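You operate a simulated robot arm through the tools that you are given. There is no shell and no other tool. Be economical: measure what you need, move in short steps, check, and stop when the job is done.

You are at the controls of a simulated robot arm. One attempt, no reset.

JOB
Strain the broth through the red sieve into the green basin.
Fine: empty the orange jug, nearly all into the basin; jug and sieve go back where they stood; the silver basin stays empty, the tap off.

Only the result counts: the job must be done as asked and must still hold three seconds after the hand-in. Knocking over, shifting, dropping, spilling or breaking anything else fails it.

ROBOT AND FRAMES
A 7-joint arm with a two-finger parallel gripper, fixed in place. Base frame: the origin is at the foot of the arm, x ahead of it, y to its left, z up; the work surface is at about z = 860. Readings come in mm, degrees, newtons and seconds.
With the tool pointing down near the work surface it reaches from about 240 to 680 mm from the base axis. Its first joint turns from -66.0 to 66.0 degrees. Payload 2.4 kg.
The tool frame sits at the grasp point between the pads (the TCP): z along the fingers, y along the line on which they close. The tips reach 30 mm beyond it. Largest opening 94 mm; finger width 28, thickness 10; the body of the gripper, 50 by 96 mm, starts 55 mm behind the TCP.
Orientation is that of the tool frame in the base frame, as a unit quaternion [w, x, y, z]. With the fingers straight down and closing along the base's y, the tool's x points along the base's -x, its y along +y and its z along -z.

CONTROLS
- The arm moves only by the tool apply_moves. Its argument "plan" is a list of rows, each a list of 3 entries, a list of its own where there are three numbers: the turn, a rotation vector about the tool's x, y, z in units of 6 degrees (1.0 is 6 degrees), then the shift along the tool's x, y, z in units of 20 mm (1.0 is 20 mm), then the closure, from 0 (fully open) to 1 (shut). In form: [[[rx, ry, rz], [tx, ty, tz], fingers], ...]. A call has 1 to 12 rows; each row shifts and turns the commanded pose from where the row before left it, along the tool's axes as they then stand. A call with a number of a shift or a turn outside -1 to 1 is refused whole. Rows are played at 5 a second. More than 50 mm and 8.6 degrees between two rows, or a gripper value outside its range, and nothing of the call is played. Where a pose cannot be reached the arm comes as near as it can. A force on the tool above 70 N (or 10 N above the force at the start of the call, whichever is more), or a blocked arm, ends the call early, and 0.2 s more pass. Each finger travels about 153 mm/s and halts on what it meets, pressing with about 34 N; the grip force reading is that of the motor and also rises with nothing between the fingers. The clock runs only during rows and for 0.2 s after the last one: add rows that do not move to give the fingers time. The reply holds the time, the measured pose of the TCP, the force on the tool along the base axes, the opening and the grip force, in the units named above and with some noise.
- Cameras (640 x 400 px; columns grow to the right, rows downward): "scene" is fixed at [33, 474.1, 1459.6]; the picture's right is [-0.77, -0.64, 0.00], its down [-0.33, 0.39, -0.86] and it looks along [0.55, -0.66, -0.51] (base axes); focal length 313 px, centre (320, 200). "wrist" rides on the gripper at [-37, 0, -58] in the tool frame; the picture's right is [0.00, -1.00, 0.00], its down [0.97, 0.00, -0.24] and it looks along [0.24, 0.00, 0.97] (tool axes); focal length 218 px, centre (320, 200).
- snapshot(camera): a new picture of that camera. It takes no simulated time.
- locate(camera, pixels): there is no depth. For up to 12 entries [column, row, z] of the newest picture of that camera ("zoom" is the newest enlarged one), the place [x, y] in the base frame at which the ray of that pixel passes the height z, good to about 3 mm, but the place of the scene camera against the robot may be out by one fixed shift of up to 12 mm in any direction. It takes no simulated time.
- zoom(camera, box): a new picture of the part [left, top, right, bottom] of that camera's present view, enlarged. It takes no simulated time.
- sign_off(): hands the job in; it is judged then, once.

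Work in short steps. Measure before you move; look again where a grasp or a placing could have gone wrong, and mend it. You have 80 turns and 38 pictures in all, those below and enlarged ones among them. Open the gripper and draw the arm clear of the work before you hand the job in, unless the task says otherwise; then end with one line.

The tools are called after ">>>" as a command line: name --argument value ..., lists and objects as JSON in quotes. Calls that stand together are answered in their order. apply_moves: Moves the arm, as the interface text tells. Its arguments: {"type":"object","properties":{"plan":{"type":"array"}},"required":["plan"]} The other tools are called the same way: snapshot (camera) takes a picture; locate (camera, pixels) gives the place at which the rays of pixels pass given heights; zoom (camera, box) takes an enlarged picture of a part of a camera's view; sign_off () hands the job in.

At the start:

```text
time: 0.0
tool_pos: [394.7, 177.3, 1291.0]
tcp_rot: [0.0, 0.0, 1.0, 0.0]
wrist_force: [0.0, -0.5, -0.7]
width: 94.0
gripper_force: 0.0
```

scene: 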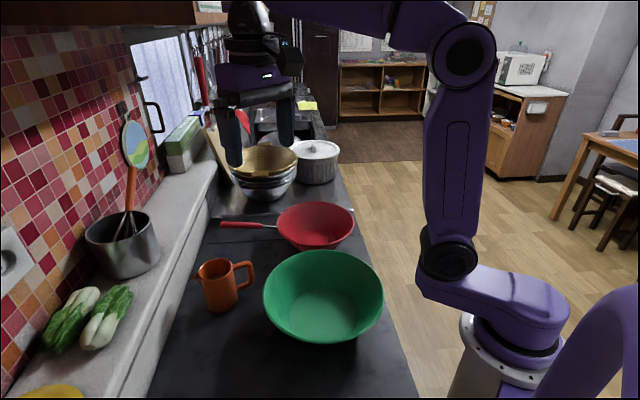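
wrist: 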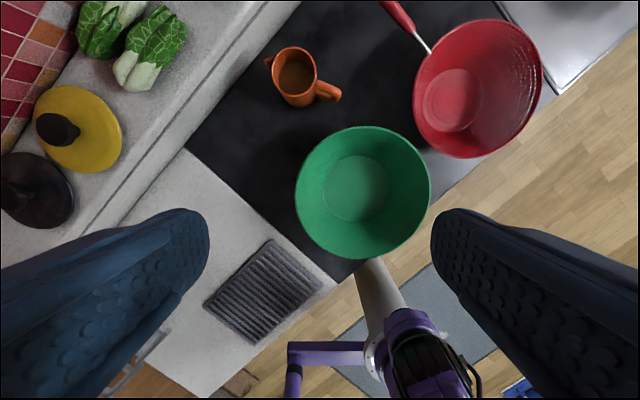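

The wrist view shows the jug near (296,75), the green basin near (363,192) and the sieve near (478,88). I'll enlarge these and measure them.

>>> zoom --camera "scene" --box '[170, 130, 410, 350]'

>>> zoom --camera "wrist" --box '[240, 0, 560, 200]'

>>> locate --camera "wrist" --pixels '[[293, 66, 950], [296, 100, 860], [335, 92, 910], [363, 190, 860], [296, 190, 950], [431, 190, 950], [363, 127, 950], [363, 258, 950], [452, 100, 870], [414, 80, 930], [542, 80, 930], [427, 50, 930]]'

```text
1.82 times, centred on (290, 240) of scene
```

zoom: 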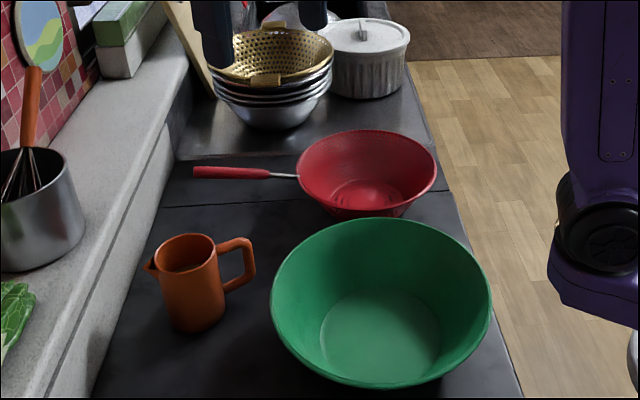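

```text
2.00 times, centred on (400, 100) of wrist
```

zoom: 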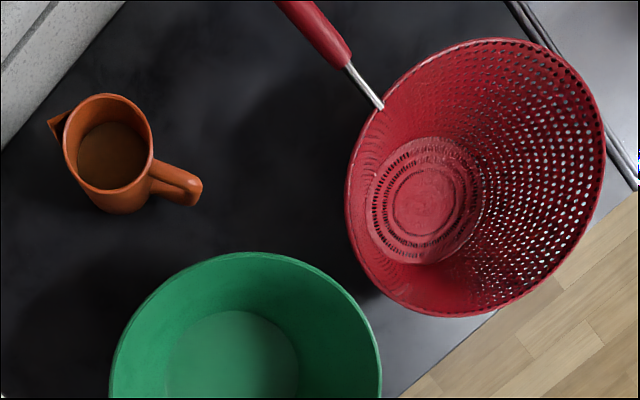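

```text
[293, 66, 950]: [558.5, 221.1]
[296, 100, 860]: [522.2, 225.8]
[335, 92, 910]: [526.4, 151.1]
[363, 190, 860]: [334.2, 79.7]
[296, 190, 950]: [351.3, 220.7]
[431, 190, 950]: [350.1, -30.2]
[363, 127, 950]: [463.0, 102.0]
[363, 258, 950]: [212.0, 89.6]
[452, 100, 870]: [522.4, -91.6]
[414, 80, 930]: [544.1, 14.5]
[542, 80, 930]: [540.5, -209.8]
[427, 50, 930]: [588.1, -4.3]
```

The handle end is out of the wrist view, so I move ahead and to the right for a second wrist view to triangulate heights.

>>> apply_moves --plan '[[[0, 0, 0], [-1, -1, 0], 0], [[0, 0, 0], [-1, -1, 0], 0], [[0, 0, 0], [-1, -1, 0], 0], [[0, 0, 0], [-1, -1, 0], 0], [[0, 0, 0], [-1, 0, 0], 0], [[0, 0, 0], [-1, 0, 0], 0], [[0, 0, 0], [0, 0, 0], 0]]'

>>> snapshot --camera "wrist"

>>> snapshot --camera "scene"

```text
time: 1.6
tool_pos: [517.5, 95.5, 1291.0]
tcp_rot: [0.0, 0.0, 1.0, 0.0]
wrist_force: [0.7, 0.8, 0.0]
width: 94.2
gripper_force: 0.1
```

```text
33 pictures are left
```

wrist: 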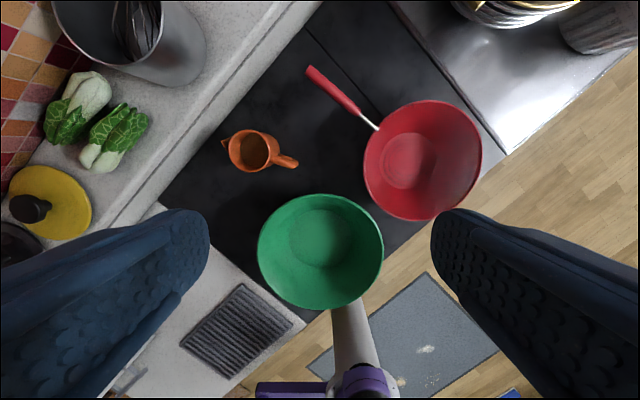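

```text
32 pictures are left
```

scene: 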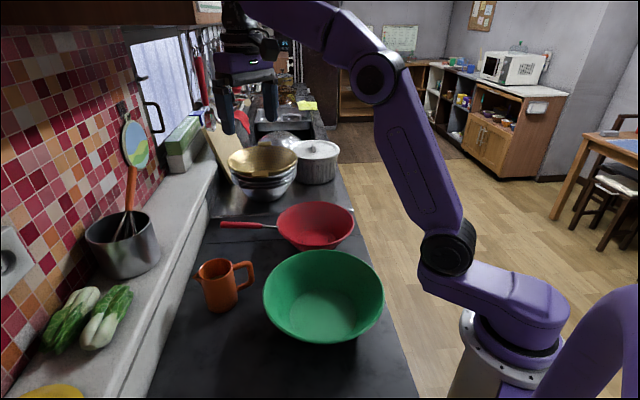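

Everything is in view now. I enlarge the work area for accurate pixel positions.

>>> zoom --camera "wrist" --box '[200, 50, 500, 237.5]'

```text
2.13 times, centred on (350, 144) of wrist
```

zoom: 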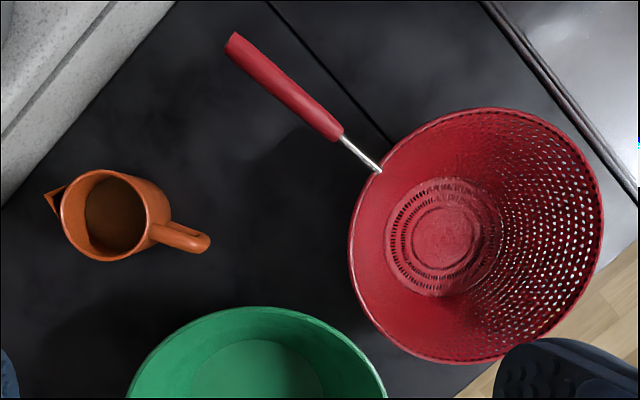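

Triangulating from both wrist views gives:
- Basin: centre about (336,94), rim z about 941, R about 128.
- Sieve: centre about (525,-98), rim z about 934, R about 111. Its handle rises about 15° towards about (671,113,976).
- Jug: near (548,218).

The sieve nests in the basin, so I can rest it there and pour. First I rehearse the jug's pouring orientation with an empty gripper, starting with the yaw.

>>> apply_moves --plan '[[[0, 0, 1], [0, 0, 0], 0], [[0, 0, 1], [0, 0, 0], 0], [[0, 0, 1], [0, 0, 0], 0], [[0, 0, 1], [0, 0, 0], 0], [[0, 0, 1], [0, 0, 0], 0], [[0, 0, 1], [0, 0, 0], 0], [[0, 0, 1], [0, 0, 0], 0], [[0, 0, 1], [0, 0, 0], 0], [[0, 0, 1], [0, 0, 0], 0], [[0, 0, 1], [0, 0, 0], 0], [[0, 0, 1], [0, 0, 0], 0], [[0, 0, 1], [0, 0, 0], 0]]'

>>> apply_moves --plan '[[[0, 0, 1], [0, 0, 1], 0], [[0, 0, 1], [0, 0, 1], 0], [[0, 0, 1], [0, 0, 1], 0], [[0, 0, 1], [0, 0, 1], 0], [[0, 0, 1], [0, 0, 1], 0], [[0, 0, 0.5], [0, 0, 1], 0], [[0, 0, 0], [1, 0, 0], 0], [[0, 0, 0], [1, 0, 0], 0], [[0, 0, 0], [1, 0, 0], 0], [[0, 0, 0], [0, 0, 0], 0]]'

>>> zoom --camera "wrist" --box '[0, 0, 640, 400]'

```text
time: 4.2
tool_pos: [514.6, 97.2, 1292.5]
tcp_rot: [0.001, 0.588, 0.809, 0.001]
wrist_force: [-0.2, 0.2, 0.4]
width: 94.0
gripper_force: 0.0
```

```text
time: 6.4
tool_pos: [529.0, 155.0, 1172.3]
tcp_rot: [0.0, 0.793, 0.609, 0.0]
wrist_force: [-0.7, -0.4, 0.8]
width: 94.0
gripper_force: 0.0
```

```text
1.00 times, centred on (320, 200) of wrist
```

zoom: 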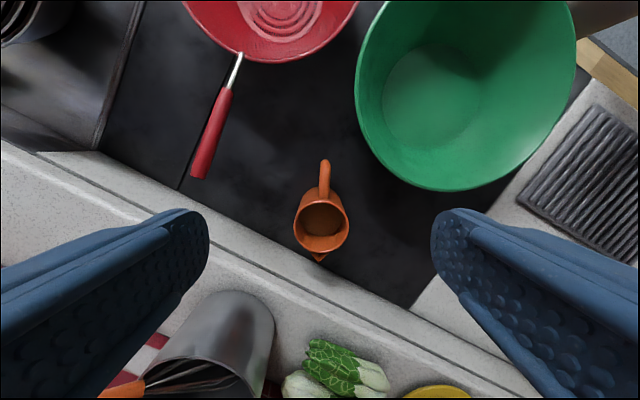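

Yaw works, and the jug's handle and spout lie on tool x (about 75°). My scene and wrist estimates disagree, so I check with locate.

>>> locate --camera "scene" --pixels '[[223, 304, 860], [217, 268, 940], [323, 297, 870], [323, 290, 941], [323, 252, 941], [323, 342, 941], [220, 224, 976], [277, 227, 934], [316, 212, 934], [264, 297, 941], [383, 297, 941]]'

>>> locate --camera "wrist" --pixels '[[321, 222, 940], [321, 222, 960], [319, 261, 940], [324, 162, 930], [468, 10, 941], [357, 90, 941], [576, 70, 941], [440, 190, 941], [200, 176, 976], [228, 88, 941], [241, 54, 934], [215, 130, 955]]'

```text
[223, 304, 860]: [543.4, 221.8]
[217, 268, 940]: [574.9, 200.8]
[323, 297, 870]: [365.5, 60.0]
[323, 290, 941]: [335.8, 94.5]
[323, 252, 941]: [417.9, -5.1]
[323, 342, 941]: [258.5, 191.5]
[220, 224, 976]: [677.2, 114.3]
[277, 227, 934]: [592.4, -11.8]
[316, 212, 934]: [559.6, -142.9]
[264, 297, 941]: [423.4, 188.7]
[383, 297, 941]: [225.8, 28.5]
```

```text
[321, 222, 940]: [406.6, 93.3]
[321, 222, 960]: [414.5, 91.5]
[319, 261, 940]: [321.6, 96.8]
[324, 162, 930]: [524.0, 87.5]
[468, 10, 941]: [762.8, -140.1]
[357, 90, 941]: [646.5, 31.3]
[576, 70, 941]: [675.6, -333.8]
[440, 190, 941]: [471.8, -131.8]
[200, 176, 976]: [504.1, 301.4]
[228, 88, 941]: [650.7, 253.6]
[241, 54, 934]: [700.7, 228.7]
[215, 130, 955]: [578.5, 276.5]
```

The scene agrees now; I'd used the wrong focal length by hand. The wrist locate used the older snapshot, so I query the newest enlarged picture.

>>> locate --camera "zoom" --pixels '[[321, 222, 940], [321, 222, 965], [319, 261, 960], [324, 162, 945], [293, 220, 965], [348, 220, 965], [200, 176, 976], [228, 88, 941], [241, 54, 934], [215, 130, 955]]'

>>> zoom --camera "scene" --box '[180, 235, 276, 331]'

```text
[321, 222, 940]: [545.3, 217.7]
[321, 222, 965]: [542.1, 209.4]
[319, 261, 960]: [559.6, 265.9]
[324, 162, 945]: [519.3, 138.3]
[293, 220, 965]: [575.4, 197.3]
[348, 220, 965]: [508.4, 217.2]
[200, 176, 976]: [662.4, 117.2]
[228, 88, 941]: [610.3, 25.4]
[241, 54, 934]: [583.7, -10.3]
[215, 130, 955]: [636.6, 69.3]
```

```text
4.17 times, centred on (228, 283) of scene
```

zoom: 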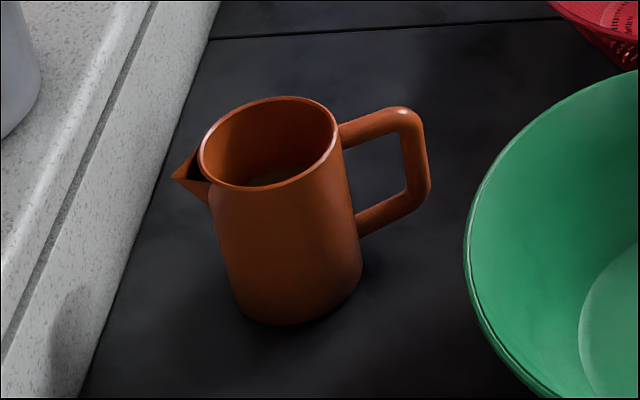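

I locate the jug's rim centre (268,142), base centre (299,283) and handle in this enlargement.

>>> locate --camera "zoom" --pixels '[[299, 283, 860], [268, 142, 950], [268, 142, 960], [268, 142, 970], [198, 150, 960], [338, 135, 960], [415, 110, 950], [415, 195, 900], [172, 180, 955]]'

```text
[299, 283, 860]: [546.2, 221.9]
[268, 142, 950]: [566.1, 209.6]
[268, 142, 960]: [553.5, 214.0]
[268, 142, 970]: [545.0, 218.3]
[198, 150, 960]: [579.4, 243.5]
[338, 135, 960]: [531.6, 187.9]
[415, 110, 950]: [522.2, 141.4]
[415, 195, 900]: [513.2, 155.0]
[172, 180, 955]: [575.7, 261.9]
```

The jug's axis is at about (546,220) and its rim at z about 965, roughly 76 mm wide. I now carry the empty gripper over the basin and rehearse the tilt to horizontal, about tool -y.

>>> apply_moves --plan '[[[0, 0, 0], [-0.71, -0.95, 0.6], 0], [[0, 0, 0], [-0.71, -0.95, 0.6], 0], [[0, 0, 0], [-0.71, -0.95, 0.6], 0], [[0, 0, 0], [-0.71, -0.95, 0.6], 0], [[0, 0, 0], [-0.71, -0.95, 0.6], 0], [[0, 0, 0], [-0.71, -0.95, 0.6], 0], [[0, 0, 0], [-0.71, -0.95, 0.6], 0], [[0, 0, 0], [-0.71, -0.95, 0.6], 0], [[0, 0, 0], [-0.71, -0.95, 0.6], 0], [[0, 0, 0], [0, 0, 0], 0]]'

>>> apply_moves --plan '[[[0, -1, 0], [0, 0, 0], 0], [[0, -1, 0], [0, 0, 0], 0], [[0, -1, 0], [0, 0, 0], 0], [[0, -1, 0], [0, 0, 0], 0], [[0, -1, 0], [0, 0, 0], 0], [[0, -1, 0], [0, 0, 0], 0], [[0, -1, 0], [0, 0, 0], 0], [[0, -1, 0], [0, 0, 0], 0], [[0, -1, 0], [0, 0, 0], 0], [[0, -1, 0], [0, 0, 0], 0], [[0, 0, 0], [0, 0, 0], 0]]'

>>> apply_moves --plan '[[[0, -1, 0], [0, 0, 0], 0], [[0, -1, 0], [0, 0, 0], 0], [[0, -1, 0], [0, 0, 0], 0], [[0, -1, 0], [0, 0, 0], 0], [[0, -1, 0], [0, 0, 0], 0], [[0, -1, 0], [0, 0, 0], 0], [[0, 0, 0], [0, 0, 0], 0], [[0, 0, 0], [0, 0, 0], 0]]'

>>> snapshot --camera "scene"

```text
time: 8.6
tool_pos: [328.9, 75.8, 1062.2]
tcp_rot: [0.0, 0.793, 0.609, 0.0]
wrist_force: [0.0, 0.1, -0.6]
width: 93.9
gripper_force: 0.1
```

```text
time: 11.0
tool_pos: [330.9, 75.7, 1062.9]
tcp_rot: [0.305, 0.686, 0.527, -0.397]
wrist_force: [-0.2, -0.6, -0.4]
width: 94.1
gripper_force: 0.0
```

```text
time: 12.8
tool_pos: [331.6, 75.2, 1061.8]
tcp_rot: [-0.453, -0.531, -0.408, 0.589]
wrist_force: [0.3, 0.2, 0.3]
width: 94.2
gripper_force: 0.0
```

```text
28 pictures are left
```

scene: 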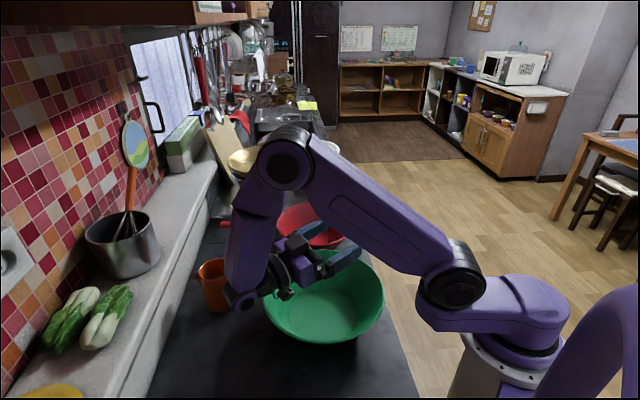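

The rehearsal reached the horizontal pour pose exactly, so pouring this way is feasible. I undo the tilt, then travel above the sieve handle at about (628,53).

>>> apply_moves --plan '[[[0, 1, 0], [0, 0, 0], 0], [[0, 1, 0], [0, 0, 0], 0], [[0, 1, 0], [0, 0, 0], 0], [[0, 1, 0], [0, 0, 0], 0], [[0, 1, 0], [0, 0, 0], 0], [[0, 1, 0], [0, 0, 0], 0], [[0, 1, 0], [0, 0, 0], 0], [[0, 1, 0], [0, 0, 0], 0], [[0, 1, 0], [0, 0, 0], 0], [[0, 1, 0], [0, 0, 0], 0], [[0, 1, 0], [0, 0, 0], 0], [[0, 1, 0], [0, 0, 0], 0]]'

>>> apply_moves --plan '[[[0, 1, 0], [0, 0, 0], 0], [[0, 1, 0], [0, 0, 0], 0], [[0, 1, 0], [0, 0, 0], 0], [[0, 1, 0], [0, 0, 0], 0], [[0, 0, -1], [0, 0, -1], 0], [[0, 0, -1], [0, 0, -1], 0], [[0, 0, -1], [0, 0, -1], 0], [[0, 0, -1], [0, 0, -1], 0], [[0, 0, -1], [0, 0, 0], 0], [[0, 0, -1], [0, 0, 0], 0], [[0, 0, -1], [0, 0, 0], 0], [[0, 0, -1], [0, 0, 0], 0]]'

>>> apply_moves --plan '[[[0, 0, -1], [0, 0, 0], 0], [[0, 0, -1], [0, 0, 0], 0], [[0, 0, -1], [0, 0, 0], 0], [[0, 0, -1], [0, 0, 0], 0], [[0, 0, -1], [0, 0, 0], 0], [[0, 0, -1], [0, 0, 0], 0], [[0, 0, -1], [0, 0, 0], 0], [[0, 0, -1], [0, 0, 0], 0], [[0, 0, -1], [0, 0, 0], 0], [[0, 0, -1], [0, 0, 0], 0], [[0, 0, 0], [0, 0, 0], 0]]'

```text
time: 15.4
tool_pos: [332.1, 73.7, 1061.2]
tcp_rot: [0.126, 0.776, 0.596, -0.165]
wrist_force: [1.3, -0.1, 0.4]
width: 94.0
gripper_force: 0.1
```

```text
time: 18.0
tool_pos: [331.3, 76.1, 1143.3]
tcp_rot: [0.0, 0.476, 0.879, -0.001]
wrist_force: [-0.9, -0.2, -0.1]
width: 93.9
gripper_force: 0.1
```

```text
time: 20.4
tool_pos: [331.6, 74.8, 1141.5]
tcp_rot: [0.001, -0.027, 1.0, 0.0]
wrist_force: [-0.2, 0.6, 0.4]
width: 93.9
gripper_force: 0.1
```

Now at tool-x angle 183°, z 1141. I translate over the handle, then finish the yaw to 236°.

>>> apply_moves --plan '[[[0, 0, 0], [-1, -0.125, 0], 0], [[0, 0, 0], [-1, -0.125, 0], 0], [[0, 0, 0], [-1, -0.125, 0], 0], [[0, 0, 0], [-1, -0.125, 0], 0], [[0, 0, 0], [-1, -0.125, 0], 0], [[0, 0, 0], [-1, -0.125, 0], 0], [[0, 0, 0], [-1, -0.125, 0], 0], [[0, 0, 0], [-1, -0.125, 0], 0], [[0, 0, 0], [-1, -0.125, 0], 0], [[0, 0, 0], [-1, -0.125, 0], 0], [[0, 0, 0], [-1, -0.125, 0], 0], [[0, 0, 0], [-1, -0.125, 0], 0]]'

>>> apply_moves --plan '[[[0, 0, 0], [-0.9, -0.12, 0], 0], [[0, 0, 0], [-0.9, -0.12, 0], 0], [[0, 0, -1], [-0.9, -0.12, 0], 0], [[0, 0, -1], [0, 0, 0], 0], [[0, 0, -1], [0, 0, 0], 0], [[0, 0, -1], [0, 0, 0], 0], [[0, 0, -1], [0, 0, 0], 0], [[0, 0, -1], [0, 0, 0], 0], [[0, 0, -1], [0, 0, 0], 0], [[0, 0, -1], [0, 0, 0], 0], [[0, 0, -0.83], [0, 0, 0], 0], [[0, 0, 0], [0, 0, 0], 0]]'

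>>> zoom --camera "wrist" --box '[0, 0, 640, 400]'

```text
time: 23.0
tool_pos: [573.3, 57.4, 1145.7]
tcp_rot: [0.0, -0.026, 1.0, 0.0]
wrist_force: [1.0, 0.3, -0.6]
width: 93.9
gripper_force: 0.0
```

```text
time: 25.6
tool_pos: [626.2, 53.4, 1142.7]
tcp_rot: [0.0, -0.471, 0.882, 0.0]
wrist_force: [0.3, 0.4, 0.5]
width: 94.0
gripper_force: 0.0
```

```text
1.00 times, centred on (320, 200) of wrist
```

zoom: 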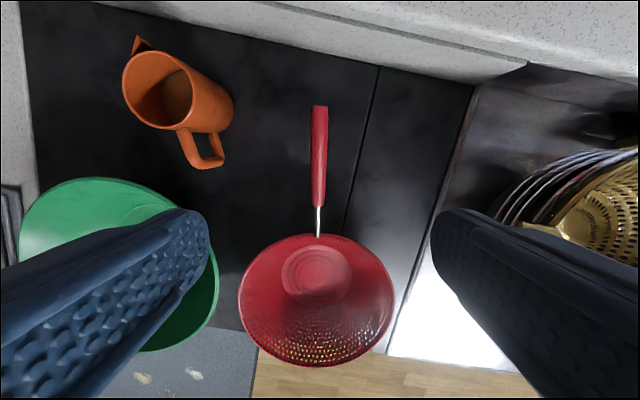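

The handle lies vertically in the wrist view at column 319, so it's aligned. The TCP projects to row 180, on the grip (rows 105 to 205). I descend to z about 954 and close.

>>> apply_moves --plan '[[[0, 0, 0], [0, 0, 1], 0], [[0, 0, 0], [0, 0, 1], 0], [[0, 0, 0], [0, 0, 1], 0], [[0, 0, 0], [0, 0, 1], 0], [[0, 0, 0], [0, 0, 1], 0], [[0, 0, 0], [0, 0, 1], 0], [[0, 0, 0], [0, 0, 1], 0], [[0, 0, 0], [0, 0, 1], 0], [[0, 0, 0], [0, 0, 1], 0], [[0, 0, 0], [0, 0, 0.4], 0], [[0, 0, 0], [0, 0, 0], 0]]'

>>> zoom --camera "wrist" --box '[160, 100, 480, 300]'

>>> zoom --camera "scene" --box '[190, 150, 370, 262]'

```text
time: 28.0
tool_pos: [627.9, 52.6, 955.0]
tcp_rot: [0.0, -0.47, 0.883, -0.001]
wrist_force: [-0.1, -0.4, 0.2]
width: 94.1
gripper_force: 0.0
```

```text
2.00 times, centred on (320, 200) of wrist
```

zoom: 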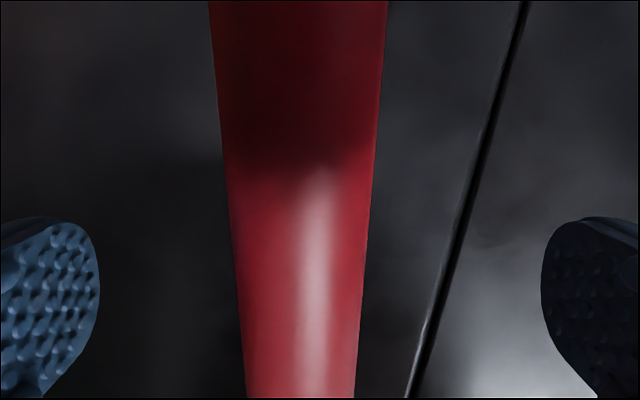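

```text
3.56 times, centred on (280, 206) of scene
```

zoom: 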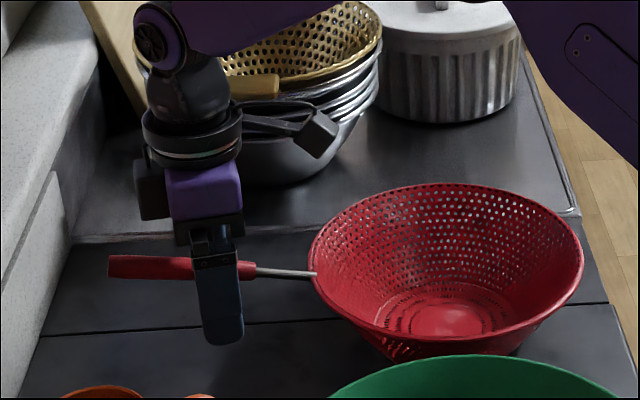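

The handle sits about 2.5 mm to the +y side of the tool. I nudge over and close.

>>> apply_moves --plan '[[[0, 0, 0], [0, 0.12, 0], 0], [[0, 0, 0], [0, 0, 0], 0.5], [[0, 0, 0], [0, 0, 0], 1], [[0, 0, 0], [0, 0, 0], 1], [[0, 0, 0], [0, 0, 0], 1], [[0, 0, 0], [0, 0, 0], 1]]'

```text
time: 29.4
tool_pos: [625.0, 55.0, 955.9]
tcp_rot: [0.0, -0.469, 0.883, 0.0]
wrist_force: [-0.2, -0.6, -0.1]
width: 21.4
gripper_force: 33.9
```

Gripped at 21.4 mm width. I record this grasp pose as about (626,54.5,955) with yaw 236°. Now I lift and look.

>>> apply_moves --plan '[[[0, 0, 0], [0, 0, -0.5], 1], [[0, 0, 0], [0, 0, -1], 1], [[0, 0, 0], [0, 0, -1], 1], [[0, 0, 0], [0, 0, -1], 1], [[0, 0, 0], [0, 0, -1], 1], [[0, 0, 0], [0, 0, -1], 1], [[0, 0, 0], [0, 0, -1], 1], [[0, 0, 0], [0, 0, 0], 1]]'

>>> snapshot --camera "scene"

>>> snapshot --camera "wrist"

```text
time: 31.2
tool_pos: [624.0, 56.9, 1086.2]
tcp_rot: [-0.001, -0.469, 0.883, -0.001]
wrist_force: [-0.6, 0.2, -0.6]
width: 21.1
gripper_force: 34.5
```

```text
24 pictures are left
```

scene: 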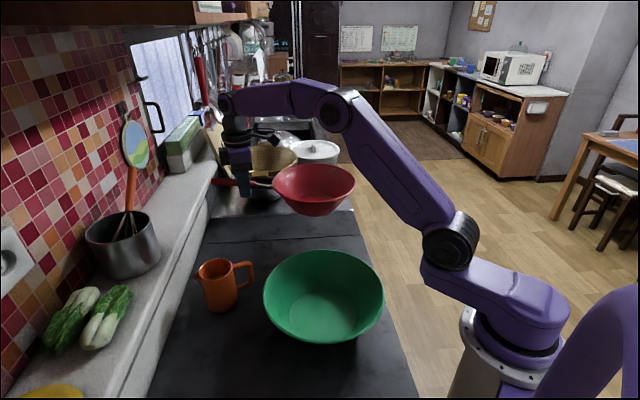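

```text
23 pictures are left
```

wrist: 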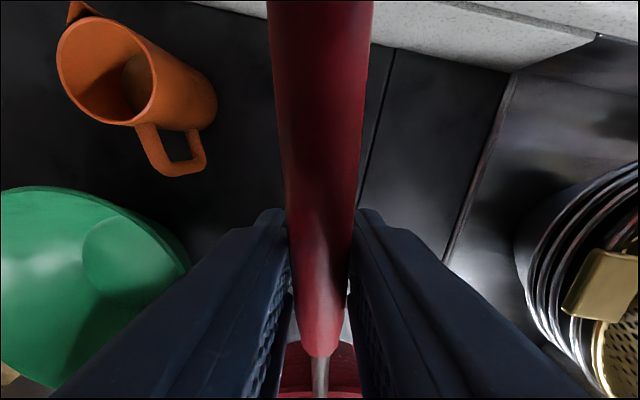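

The sieve is level and held firmly. I rise a little, pull back and begin swinging the handle round to the right (yaw 236° to 120°).

>>> apply_moves --plan '[[[0, 0, 0], [0.7, 0.18, -0.5], 1], [[0, 0, 0], [0.7, 0.18, -0.5], 1], [[0, 0, 0], [0.7, 0.18, -0.5], 1], [[0, 0, 0], [0.7, 0.18, 0], 1], [[0, 0, 0], [0.7, 0.18, 0], 1], [[0, 0, 0], [0.7, 0.18, 0], 1], [[0, 0, 0.8], [0, 0, 0], 1], [[0, 0, 0.8], [0, 0, 0], 1], [[0, 0, 0.8], [0, 0, 0], 1], [[0, 0, 0.8], [0, 0, 0], 1], [[0, 0, 0.8], [0, 0, 0], 1], [[0, 0, 0.8], [0, 0, 0], 1]]'

>>> apply_moves --plan '[[[0, 0, 0.8], [0, 0, 0], 1], [[0, 0, 0.8], [0, 0, 0], 1], [[0, 0, 0.8], [0, 0, 0], 1], [[0, 0, 0.8], [0, 0, 0], 1], [[0, 0, 0.8], [0, 0, 0], 1], [[0, 0, 0.8], [0, 0, 0], 1], [[0, 0, 0.8], [0, 0, 0], 1], [[0, 0, 0.8], [0, 0, 0], 1], [[0, 0, 0.8], [0, 0, 0], 1], [[0, 0, 0.8], [0, 0, 0], 1], [[0, 0, 0.8], [0, 0, 0], 1], [[0, 0, 0], [0, 0, 0], 1]]'

>>> apply_moves --plan '[[[0, 0, 0.8], [0, 0, 0], 1], [[0, 0, 0.8], [0, 0, 0], 1], [[0, 0, 0.8], [0, 0, 0], 1], [[0, 0, 0.8], [0, 0, 0], 1], [[0, 0, 0.8], [0, 0, 0], 1], [[0, 0, 0.8], [0, 0, 0], 1], [[0, 0, 0.8], [0, 0, 0], 1], [[0, 0, 0], [0, 0, 0], 1]]'

>>> snapshot --camera "scene"

```text
time: 33.8
tool_pos: [559.6, -2.0, 1115.1]
tcp_rot: [0.0, -0.234, 0.972, 0.001]
wrist_force: [-0.3, -0.3, -0.9]
width: 21.4
gripper_force: 33.9
```

```text
time: 36.4
tool_pos: [560.7, -2.9, 1116.2]
tcp_rot: [0.0, 0.221, 0.975, 0.0]
wrist_force: [-0.2, -0.3, -1.6]
width: 21.3
gripper_force: 34.0
```

```text
time: 38.2
tool_pos: [561.3, -2.1, 1115.8]
tcp_rot: [-0.001, 0.493, 0.87, 0.0]
wrist_force: [-0.1, 0.7, -0.9]
width: 21.4
gripper_force: 34.5
```

```text
22 pictures are left
```

scene: 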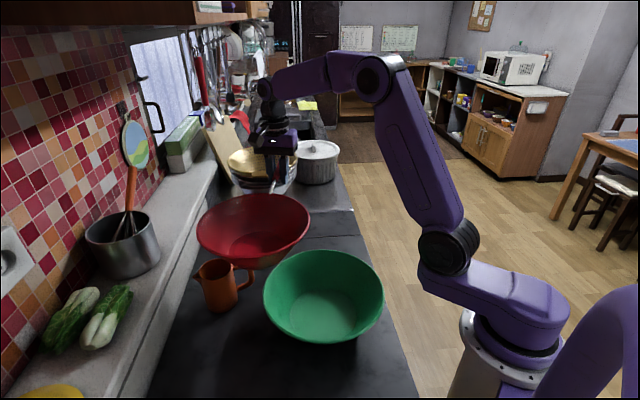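

Yaw is now 121°. I translate the sieve over the basin, putting the TCP at about (430,-63).

>>> apply_moves --plan '[[[0, 0, 0], [0.094, -0.9, 0], 1], [[0, 0, 0], [0.094, -0.9, 0], 1], [[0, 0, 0], [0.094, -0.9, 0], 1], [[0, 0, 0], [0.094, -0.9, 0], 1], [[0, 0, 0], [0.094, -0.9, 0], 1], [[0, 0, 0], [0.094, -0.9, 0], 1], [[0, 0, 0], [0.094, -0.9, 0], 1], [[0, 0, 0], [0.094, -0.89, 0], 1], [[0, 0, 0], [0, 0, 0], 1]]'

>>> zoom --camera "scene" --box '[190, 180, 430, 350]'

```text
time: 40.2
tool_pos: [427.2, -62.6, 1116.5]
tcp_rot: [0.0, 0.494, 0.869, -0.001]
wrist_force: [-0.1, -0.4, -1.6]
width: 21.4
gripper_force: 34.1
```

```text
2.35 times, centred on (310, 265) of scene
```

zoom: 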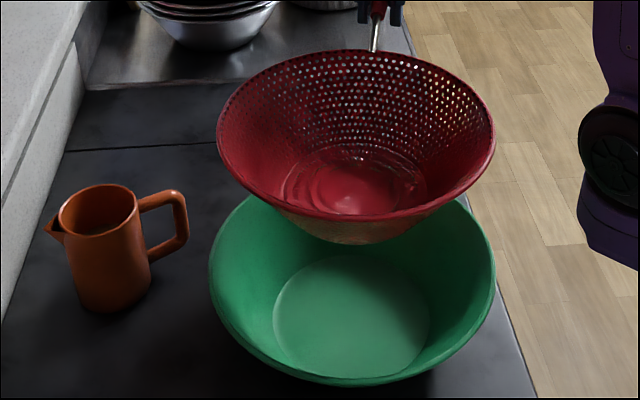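

I check the sieve's centre against the basin's using rim extremes in this enlargement.

>>> locate --camera "zoom" --pixels '[[217, 135, 1095], [495, 150, 1095], [340, 50, 1095], [375, 222, 1095], [209, 265, 941], [495, 280, 941], [330, 186, 941], [370, 384, 941], [355, 185, 1022], [350, 320, 866]]'

```text
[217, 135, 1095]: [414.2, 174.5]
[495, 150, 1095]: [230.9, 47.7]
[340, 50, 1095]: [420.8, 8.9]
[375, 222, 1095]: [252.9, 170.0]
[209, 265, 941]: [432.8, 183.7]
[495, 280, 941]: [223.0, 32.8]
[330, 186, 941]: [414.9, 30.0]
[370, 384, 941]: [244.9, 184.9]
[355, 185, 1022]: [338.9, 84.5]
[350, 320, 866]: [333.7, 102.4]
```

Centres agree within about 5 mm. I nudge 3 mm along tool x and lower most of the way.

>>> apply_moves --plan '[[[0, 0, 0], [0.15, 0, 0.9], 1], [[0, 0, 0], [0, 0, 0.9], 1], [[0, 0, 0], [0, 0, 0.9], 1], [[0, 0, 0], [0, 0, 0.9], 1], [[0, 0, 0], [0, 0, 0.9], 1], [[0, 0, 0], [0, 0, 0.9], 1], [[0, 0, 0], [0, 0, 0.9], 1], [[0, 0, 0], [0, 0, 0], 1]]'

>>> zoom --camera "scene" --box '[190, 180, 430, 350]'

```text
time: 42.0
tool_pos: [426.4, -60.7, 989.1]
tcp_rot: [0.0, 0.494, 0.87, 0.001]
wrist_force: [0.3, -1.2, -0.4]
width: 21.4
gripper_force: 33.7
```

```text
2.35 times, centred on (310, 265) of scene
```

zoom: 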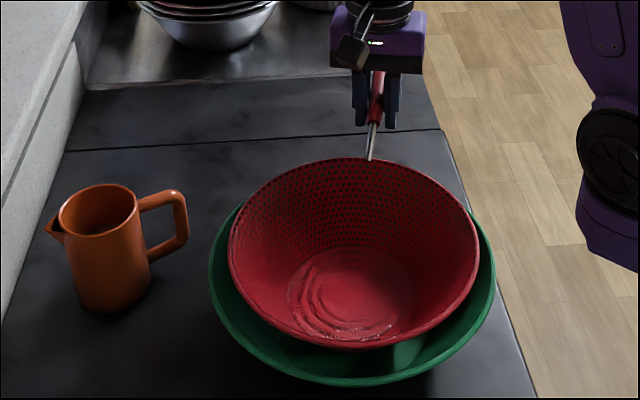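

The gaps left (209→229) and right (477→495) are even. I lower in small steps and watch the force.

>>> apply_moves --plan '[[[0, 0, 0], [0, 0, 0.3], 1], [[0, 0, 0], [0, 0, 0.3], 1], [[0, 0, 0], [0, 0, 0.2], 1], [[0, 0, 0], [0, 0, 0], 1]]'

>>> apply_moves --plan '[[[0, 0, 0], [0, 0, 0.15], 1], [[0, 0, 0], [0, 0, 0.15], 1], [[0, 0, 0], [0, 0, 0], 1]]'

```text
time: 43.0
tool_pos: [427.3, -58.7, 973.4]
tcp_rot: [0.0, 0.494, 0.87, 0.0]
wrist_force: [0.7, 0.1, 1.3]
width: 21.1
gripper_force: 34.3
```

```text
time: 43.8
tool_pos: [428.3, -61.0, 969.0]
tcp_rot: [0.001, 0.494, 0.869, 0.0]
wrist_force: [2.2, -4.8, 14.6]
width: 21.2
gripper_force: 33.8
```

Contact: 14.6 N up at z 969, with a small push back along the handle. I look before releasing.

>>> zoom --camera "scene" --box '[210, 200, 410, 350]'

```text
2.67 times, centred on (310, 275) of scene
```

zoom: 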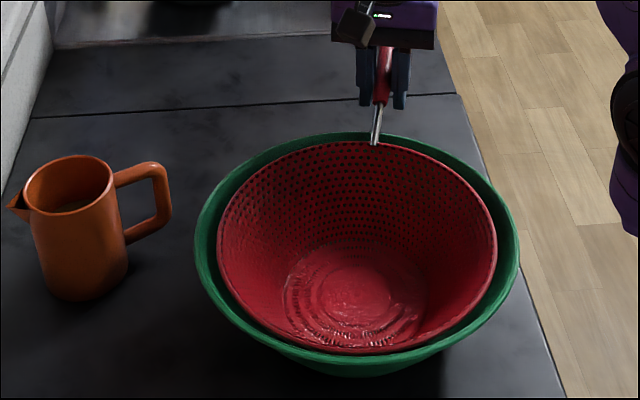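

The sieve sits centred in the basin with even gaps all round. I relieve the pressure slightly, then open gently.

>>> apply_moves --plan '[[[0, 0, 0], [-0.05, 0, -0.1], 1], [[0, 0, 0], [0, 0, 0], 1]]'

>>> apply_moves --plan '[[[0, 0, 0], [0, 0, 0], 0.7], [[0, 0, 0], [0, 0, 0], 0.5], [[0, 0, 0], [0, 0, 0], 0.3], [[0, 0, 0], [0, 0, 0], 0.3]]'

>>> zoom --camera "scene" --box '[210, 200, 410, 350]'

```text
time: 44.4
tool_pos: [427.1, -60.7, 969.0]
tcp_rot: [-0.001, 0.493, 0.87, 0.0]
wrist_force: [0.1, 1.5, -0.3]
width: 21.3
gripper_force: 34.2
```

```text
time: 45.4
tool_pos: [428.3, -61.3, 968.9]
tcp_rot: [0.0, 0.494, 0.87, 0.0]
wrist_force: [-0.7, 0.2, -0.2]
width: 65.8
gripper_force: 0.0
```

```text
2.67 times, centred on (310, 275) of scene
```

zoom: 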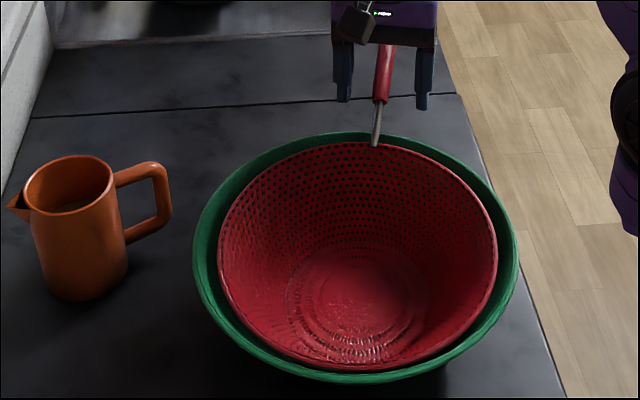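

The basin rim pixels match those before (it only tilted under my press and settled back), and the sieve is seated level. I rise and go to the jug.

>>> apply_moves --plan '[[[0, 0, 0], [0, 0, 0], 0], [[0, 0, 0], [0, 0, -0.5], 0], [[0, 0, 0], [0, 0, -1], 0], [[0, 0, 0], [0, 0, -1], 0], [[0, 0, 0], [0, 0, -1], 0], [[0, 0, 0], [0, 0, -1], 0], [[0, 0, 0], [0, 0, -1], 0], [[0, 0, 0], [0, 0, -1], 0], [[0, 0, 0], [0, 0, -0.6], 0]]'

>>> apply_moves --plan '[[[0, 0, 0], [0.7, 0.982, 0], 0], [[0, 0, 0], [0.7, 0.982, 0], 0], [[0, 0, 0], [0.7, 0.982, 0], 0], [[0, 0, 0], [0.7, 0.982, 0], 0], [[0, 0, 0], [0.7, 0.982, 0], 0], [[0, 0, 0], [0.7, 0.982, 0], 0], [[0, 0, 0], [0.7, 0.982, 0], 0], [[0, 0, 0], [0.7, 0.982, 0], 0], [[0, 0, 0], [0.7, 0.982, 0], 0], [[0, 0, 0], [0.7, 0.982, 0], 0], [[0, 0, 0], [0.7, 0.982, 0], 0], [[0, 0, 0], [0, 0, 0], 0]]'

>>> apply_moves --plan '[[[0, 0, 1], [0, 0, 0], 0], [[0, 0, 1], [0, 0, 0], 0], [[0, 0, 1], [0, 0, 0], 0], [[0, 0, 1], [0, 0, 0], 0], [[0, 0, 1], [0, 0, 0], 0], [[0, 0, 1], [0, 0, 0], 0], [[0, 0, 1], [0, 0, 0], 0], [[0, 0, 0.9], [0, 0, 0], 0], [[0, 0, 0], [0, 0, 0], 0]]'

>>> snapshot --camera "wrist"

>>> snapshot --camera "scene"

```text
time: 47.4
tool_pos: [429.4, -60.9, 1109.3]
tcp_rot: [-0.001, 0.494, 0.869, 0.0]
wrist_force: [0.2, 0.7, 0.2]
width: 94.0
gripper_force: 0.1
```

```text
time: 50.0
tool_pos: [533.6, 181.1, 1110.7]
tcp_rot: [0.0, 0.494, 0.87, 0.0]
wrist_force: [-0.1, 0.4, 0.0]
width: 94.1
gripper_force: 0.0
```

```text
time: 52.0
tool_pos: [534.1, 180.5, 1110.2]
tcp_rot: [0.0, 0.802, 0.597, -0.001]
wrist_force: [0.5, 0.1, 0.2]
width: 93.8
gripper_force: 0.1
```

```text
17 pictures are left
```

wrist: 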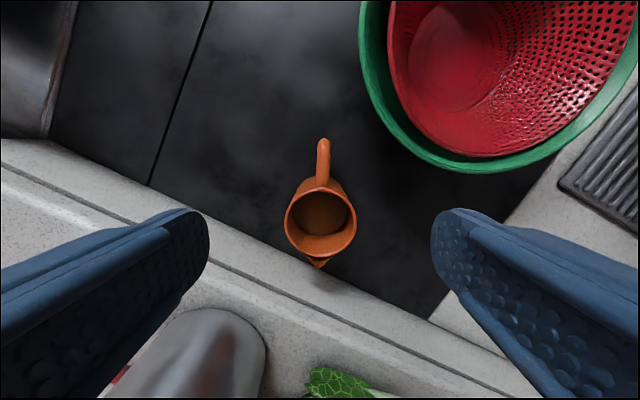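

```text
16 pictures are left
```

scene: 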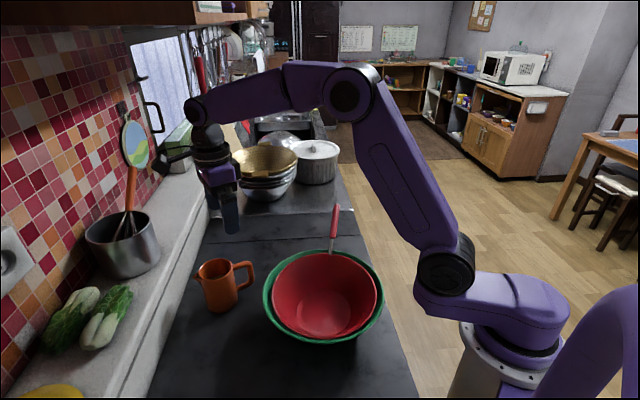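

The jug is centred laterally at column 321, with rim ellipse from 285 to 357. I get its rim centre precisely.

>>> locate --camera "wrist" --pixels '[[321, 222, 960], [321, 222, 970], [285, 220, 965], [357, 220, 965], [321, 190, 965], [321, 254, 965], [318, 267, 960], [323, 140, 945]]'

```text
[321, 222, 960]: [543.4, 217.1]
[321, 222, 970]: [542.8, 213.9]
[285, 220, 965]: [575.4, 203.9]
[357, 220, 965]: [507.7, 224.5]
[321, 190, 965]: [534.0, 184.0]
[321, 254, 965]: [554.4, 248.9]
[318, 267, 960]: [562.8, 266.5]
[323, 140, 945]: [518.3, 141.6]
```

Jug axis is about (545,218). I descend to z 1024, tilt 24° to the handle side and advance partway along the fingers.

>>> apply_moves --plan '[[[0, 0, 0], [0, 0, 0.9], 0], [[0, 0, 0], [0, 0, 0.9], 0], [[0, 0, 0], [0, 0, 0.9], 0], [[0, 0, 0], [0, 0, 0.9], 0], [[0, 0, 0], [0, 0, 0.7], 0], [[0, 1, 0], [0, 0, 0], 0], [[0, 1, 0], [0, 0, 0], 0], [[0, 1, 0], [0, 0, 0], 0], [[0, 1, 0], [0, 0, 0], 0], [[0, 0, 0], [0, 0, 1], 0], [[0, 0, 0], [0, 0, 1], 0], [[0, 0, 0], [0, 0, 0], 0]]'

>>> zoom --camera "wrist" --box '[0, 0, 640, 400]'

```text
time: 54.6
tool_pos: [538.5, 197.0, 989.1]
tcp_rot: [-0.124, 0.784, 0.585, 0.166]
wrist_force: [-0.4, 0.0, 0.2]
width: 94.3
gripper_force: 0.0
```

```text
1.00 times, centred on (320, 200) of wrist
```

zoom: 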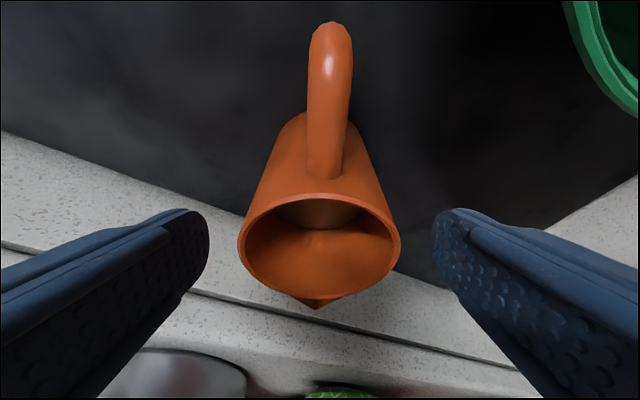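

The rim (238 to 400) is centred between the fingers (208 and 431). I advance the last 60 mm and close.

>>> apply_moves --plan '[[[0, 0, 0], [0, 0, 0.6], 0], [[0, 0, 0], [0, 0, 0.6], 0], [[0, 0, 0], [0, 0, 0.6], 0], [[0, 0, 0], [0, 0, 0.6], 0], [[0, 0, 0], [0, 0, 0.5], 0], [[0, 0, 0], [0, 0, 0], 0]]'

>>> zoom --camera "wrist" --box '[0, 0, 640, 400]'

>>> zoom --camera "scene" --box '[160, 200, 320, 330]'

```text
time: 56.0
tool_pos: [544.1, 218.3, 936.0]
tcp_rot: [-0.124, 0.784, 0.585, 0.166]
wrist_force: [-0.1, -0.3, 0.2]
width: 94.0
gripper_force: 0.1
```

```text
1.00 times, centred on (320, 200) of wrist
```

zoom: 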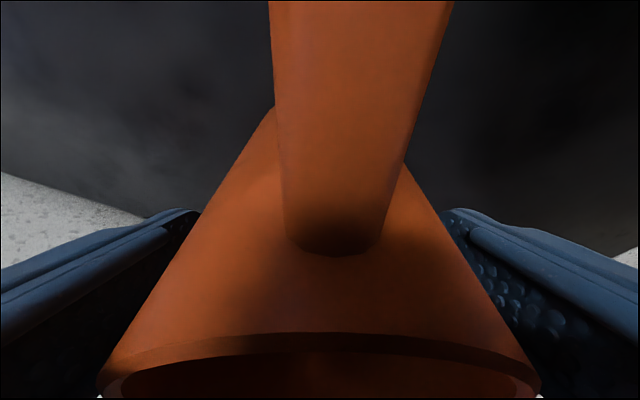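

```text
3.08 times, centred on (240, 265) of scene
```

zoom: 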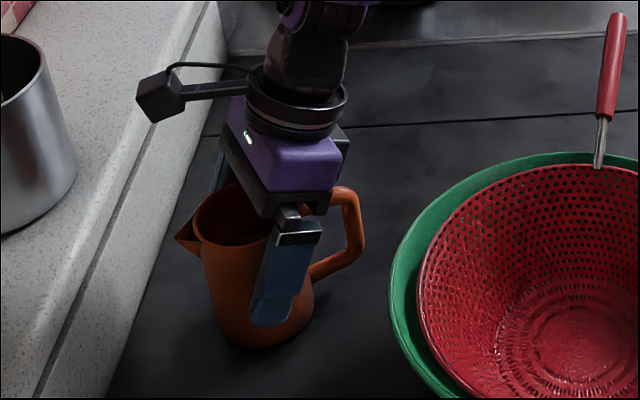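

No contact force and the jug is between the pads. I close.

>>> apply_moves --plan '[[[0, 0, 0], [0, 0, 0], 0.15], [[0, 0, 0], [0, 0, 0], 0.3], [[0, 0, 0], [0, 0, 0], 1], [[0, 0, 0], [0, 0, 0], 1], [[0, 0, 0], [0, 0, 0], 1]]'

```text
time: 57.2
tool_pos: [545.1, 218.8, 934.2]
tcp_rot: [-0.123, 0.785, 0.584, 0.167]
wrist_force: [-1.9, -1.1, 1.3]
width: 67.2
gripper_force: 33.6
```

Gripped at 67.2 mm. I lift straight up, starting gently.

>>> apply_moves --plan '[[[0, 0, 0], [0.12, 0, -0.27], 1], [[0, 0, 0], [0.2, 0, -0.46], 1], [[0, 0, 0], [0.3, 0, -0.69], 1], [[0, 0, 0], [0.3, 0, -0.69], 1], [[0, 0, 0], [0.3, 0, -0.69], 1], [[0, 0, 0], [0.3, 0, -0.69], 1], [[0, 0, 0], [0.3, 0, -0.69], 1], [[0, 0, 0], [0.3, 0, -0.69], 1], [[0, 0, 0], [0.3, 0, -0.69], 1], [[0, 0, 0], [0.3, 0, -0.69], 1], [[0, 0, 0], [0.2, 0, -0.46], 1], [[0, 0, 0], [0.12, 0, -0.27], 1]]'

>>> zoom --camera "scene" --box '[150, 170, 410, 340]'

```text
time: 59.8
tool_pos: [545.1, 219.1, 1087.3]
tcp_rot: [-0.125, 0.784, 0.584, 0.167]
wrist_force: [0.0, 0.1, -1.9]
width: 66.5
gripper_force: 33.8
```

```text
2.35 times, centred on (280, 255) of scene
```

zoom: 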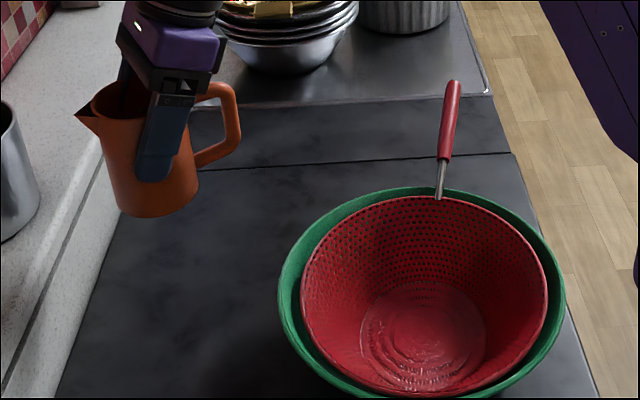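

The jug is held upright and still has its broth. I carry it smoothly over the sieve in two ramped calls.

>>> apply_moves --plan '[[[0, 0, 0], [-0.146, -0.128, -0.065], 1], [[0, 0, 0], [-0.292, -0.256, -0.13], 1], [[0, 0, 0], [-0.486, -0.426, -0.2165], 1], [[0, 0, 0], [-0.486, -0.426, -0.2165], 1], [[0, 0, 0], [-0.486, -0.426, -0.2165], 1], [[0, 0, 0], [-0.486, -0.426, -0.2165], 1], [[0, 0, 0], [-0.486, -0.426, -0.2165], 1], [[0, 0, 0], [-0.486, -0.426, -0.2165], 1], [[0, 0, 0], [-0.486, -0.426, -0.2165], 1], [[0, 0, 0], [-0.486, -0.426, -0.2165], 1], [[0, 0, 0], [-0.292, -0.256, -0.13], 1], [[0, 0, 0], [-0.146, -0.128, -0.065], 1]]'

>>> apply_moves --plan '[[[0, 0, 0], [-0.146, -0.128, -0.065], 1], [[0, 0, 0], [-0.292, -0.256, -0.13], 1], [[0, 0, 0], [-0.486, -0.426, -0.2165], 1], [[0, 0, 0], [-0.486, -0.426, -0.2165], 1], [[0, 0, 0], [-0.486, -0.426, -0.2165], 1], [[0, 0, 0], [-0.486, -0.426, -0.2165], 1], [[0, 0, 0], [-0.486, -0.426, -0.2165], 1], [[0, 0, 0], [-0.486, -0.426, -0.2165], 1], [[0, 0, 0], [-0.486, -0.426, -0.2165], 1], [[0, 0, 0], [-0.486, -0.426, -0.2165], 1], [[0, 0, 0], [-0.292, -0.256, -0.13], 1], [[0, 0, 0], [-0.146, -0.128, -0.065], 1]]'

>>> zoom --camera "scene" --box '[190, 150, 450, 350]'

```text
time: 62.4
tool_pos: [434.8, 142.4, 1087.1]
tcp_rot: [-0.124, 0.784, 0.586, 0.166]
wrist_force: [-0.4, -0.3, -2.7]
width: 66.6
gripper_force: 33.9
```

```text
time: 65.0
tool_pos: [323.5, 67.0, 1088.0]
tcp_rot: [-0.124, 0.785, 0.584, 0.166]
wrist_force: [-0.3, -0.7, -2.7]
width: 66.6
gripper_force: 34.0
```

```text
2.00 times, centred on (320, 250) of scene
```

zoom: 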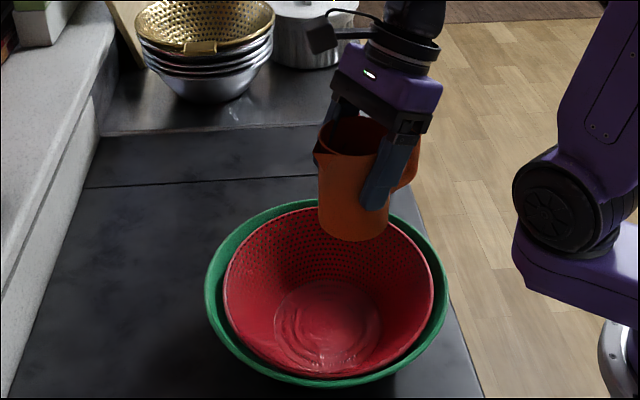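

The jug is above the sieve's near-back half. I lower 24 mm and tilt 30° slowly.

>>> apply_moves --plan '[[[0, 0, 0], [-0.163, 0, 0.366], 1], [[0, 0, 0], [-0.163, 0, 0.366], 1], [[0, 0, 0], [-0.163, 0, 0.366], 1], [[0, -0.6, 0], [0, 0, 0], 1], [[0, -0.6, 0], [0, 0, 0], 1], [[0, -0.6, 0], [0, 0, 0], 1], [[0, -0.6, 0], [0, 0, 0], 1], [[0, -0.6, 0], [0, 0, 0], 1], [[0, -0.6, 0], [0, 0, 0], 1], [[0, -0.6, 0], [0, 0, 0], 1], [[0, -0.6, 0], [0, 0, 0], 1], [[0, -0.2, 0], [0, 0, 0], 1]]'

>>> zoom --camera "scene" --box '[190, 150, 450, 350]'

```text
time: 67.6
tool_pos: [326.2, 66.8, 1063.8]
tcp_rot: [0.032, 0.801, 0.597, -0.043]
wrist_force: [0.4, 0.0, -2.1]
width: 66.6
gripper_force: 34.0
```

```text
2.00 times, centred on (320, 250) of scene
```

zoom: 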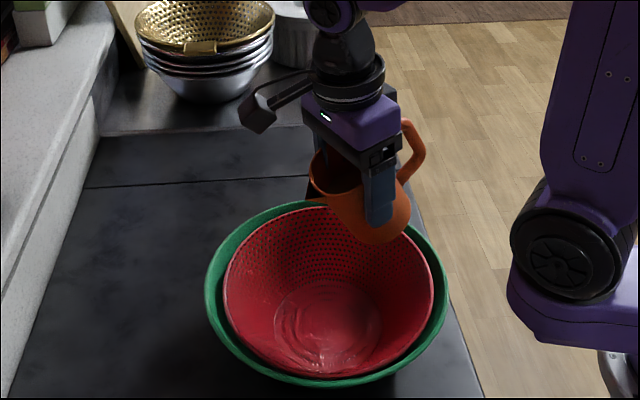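

By calculation the spout tip is at about (342,120), inside the sieve ring. I tilt on to 60° slowly.

>>> apply_moves --plan '[[[0, -0.4, 0], [0, 0, 0], 1], [[0, -0.4, 0], [0, 0, 0], 1], [[0, -0.4, 0], [0, 0, 0], 1], [[0, -0.4, 0], [0, 0, 0], 1], [[0, -0.4, 0], [0, 0, 0], 1], [[0, -0.4, 0], [0, 0, 0], 1], [[0, -0.4, 0], [0, 0, 0], 1], [[0, -0.4, 0], [0, 0, 0], 1], [[0, -0.4, 0], [0, 0, 0], 1], [[0, -0.4, 0], [0, 0, 0], 1], [[0, -0.4, 0], [0, 0, 0], 1], [[0, -0.4, 0], [0, 0, 0], 1]]'

>>> zoom --camera "scene" --box '[190, 150, 450, 350]'

```text
time: 70.2
tool_pos: [327.1, 66.9, 1064.1]
tcp_rot: [0.178, 0.765, 0.57, -0.24]
wrist_force: [-0.2, 0.0, -1.9]
width: 66.6
gripper_force: 34.1
```

```text
2.00 times, centred on (320, 250) of scene
```

zoom: 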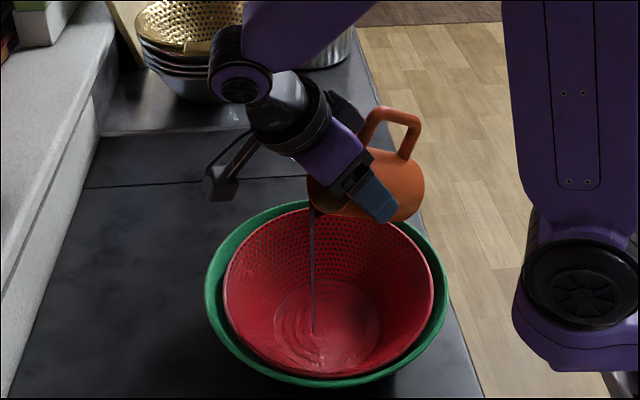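

The stream runs from the spout to (313,335), on the sieve floor and well inside. I continue slowly.

>>> apply_moves --plan '[[[0, -0.3, 0], [0, 0, 0], 1], [[0, -0.3, 0], [0, 0, 0], 1], [[0, -0.3, 0], [0, 0, 0], 1], [[0, -0.3, 0], [0, 0, 0], 1], [[0, -0.3, 0], [0, 0, 0], 1], [[0, -0.3, 0], [0, 0, 0], 1], [[0, -0.3, 0], [0, 0, 0], 1], [[0, -0.3, 0], [0, 0, 0], 1], [[0, -0.3, 0], [0, 0, 0], 1], [[0, -0.3, 0], [0, 0, 0], 1], [[0, -0.3, 0], [0, 0, 0], 1], [[0, -0.3, 0], [0, 0, 0], 1]]'

>>> apply_moves --plan '[[[0, -0.4, 0], [0, 0, 0], 1], [[0, -0.4, 0], [0, 0, 0], 1], [[0, -0.4, 0], [0, 0, 0], 1], [[0, -0.4, 0], [0, 0, 0], 1], [[0, -0.4, 0], [0, 0, 0], 1], [[0, -0.4, 0], [0, 0, 0], 1], [[0, -0.4, 0], [0, 0, 0], 1], [[0, -0.4, 0], [0, 0, 0], 1], [[0, -0.4, 0], [0, 0, 0], 1], [[0, -0.4, 0], [0, 0, 0], 1], [[0, -0.4, 0], [0, 0, 0], 1], [[0, 0, 0], [0, 0, 0], 1]]'

>>> zoom --camera "scene" --box '[190, 150, 450, 350]'

```text
time: 72.8
tool_pos: [325.5, 68.8, 1063.5]
tcp_rot: [0.282, 0.707, 0.527, -0.378]
wrist_force: [-0.8, -0.4, -0.6]
width: 66.2
gripper_force: 33.6
```

```text
time: 75.4
tool_pos: [325.8, 66.3, 1063.6]
tcp_rot: [0.395, 0.601, 0.448, -0.53]
wrist_force: [-0.9, 0.0, -0.9]
width: 66.3
gripper_force: 34.0
```

```text
2.00 times, centred on (320, 250) of scene
```

zoom: 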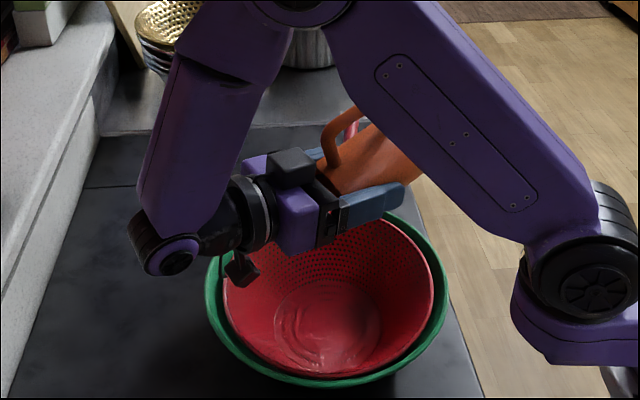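

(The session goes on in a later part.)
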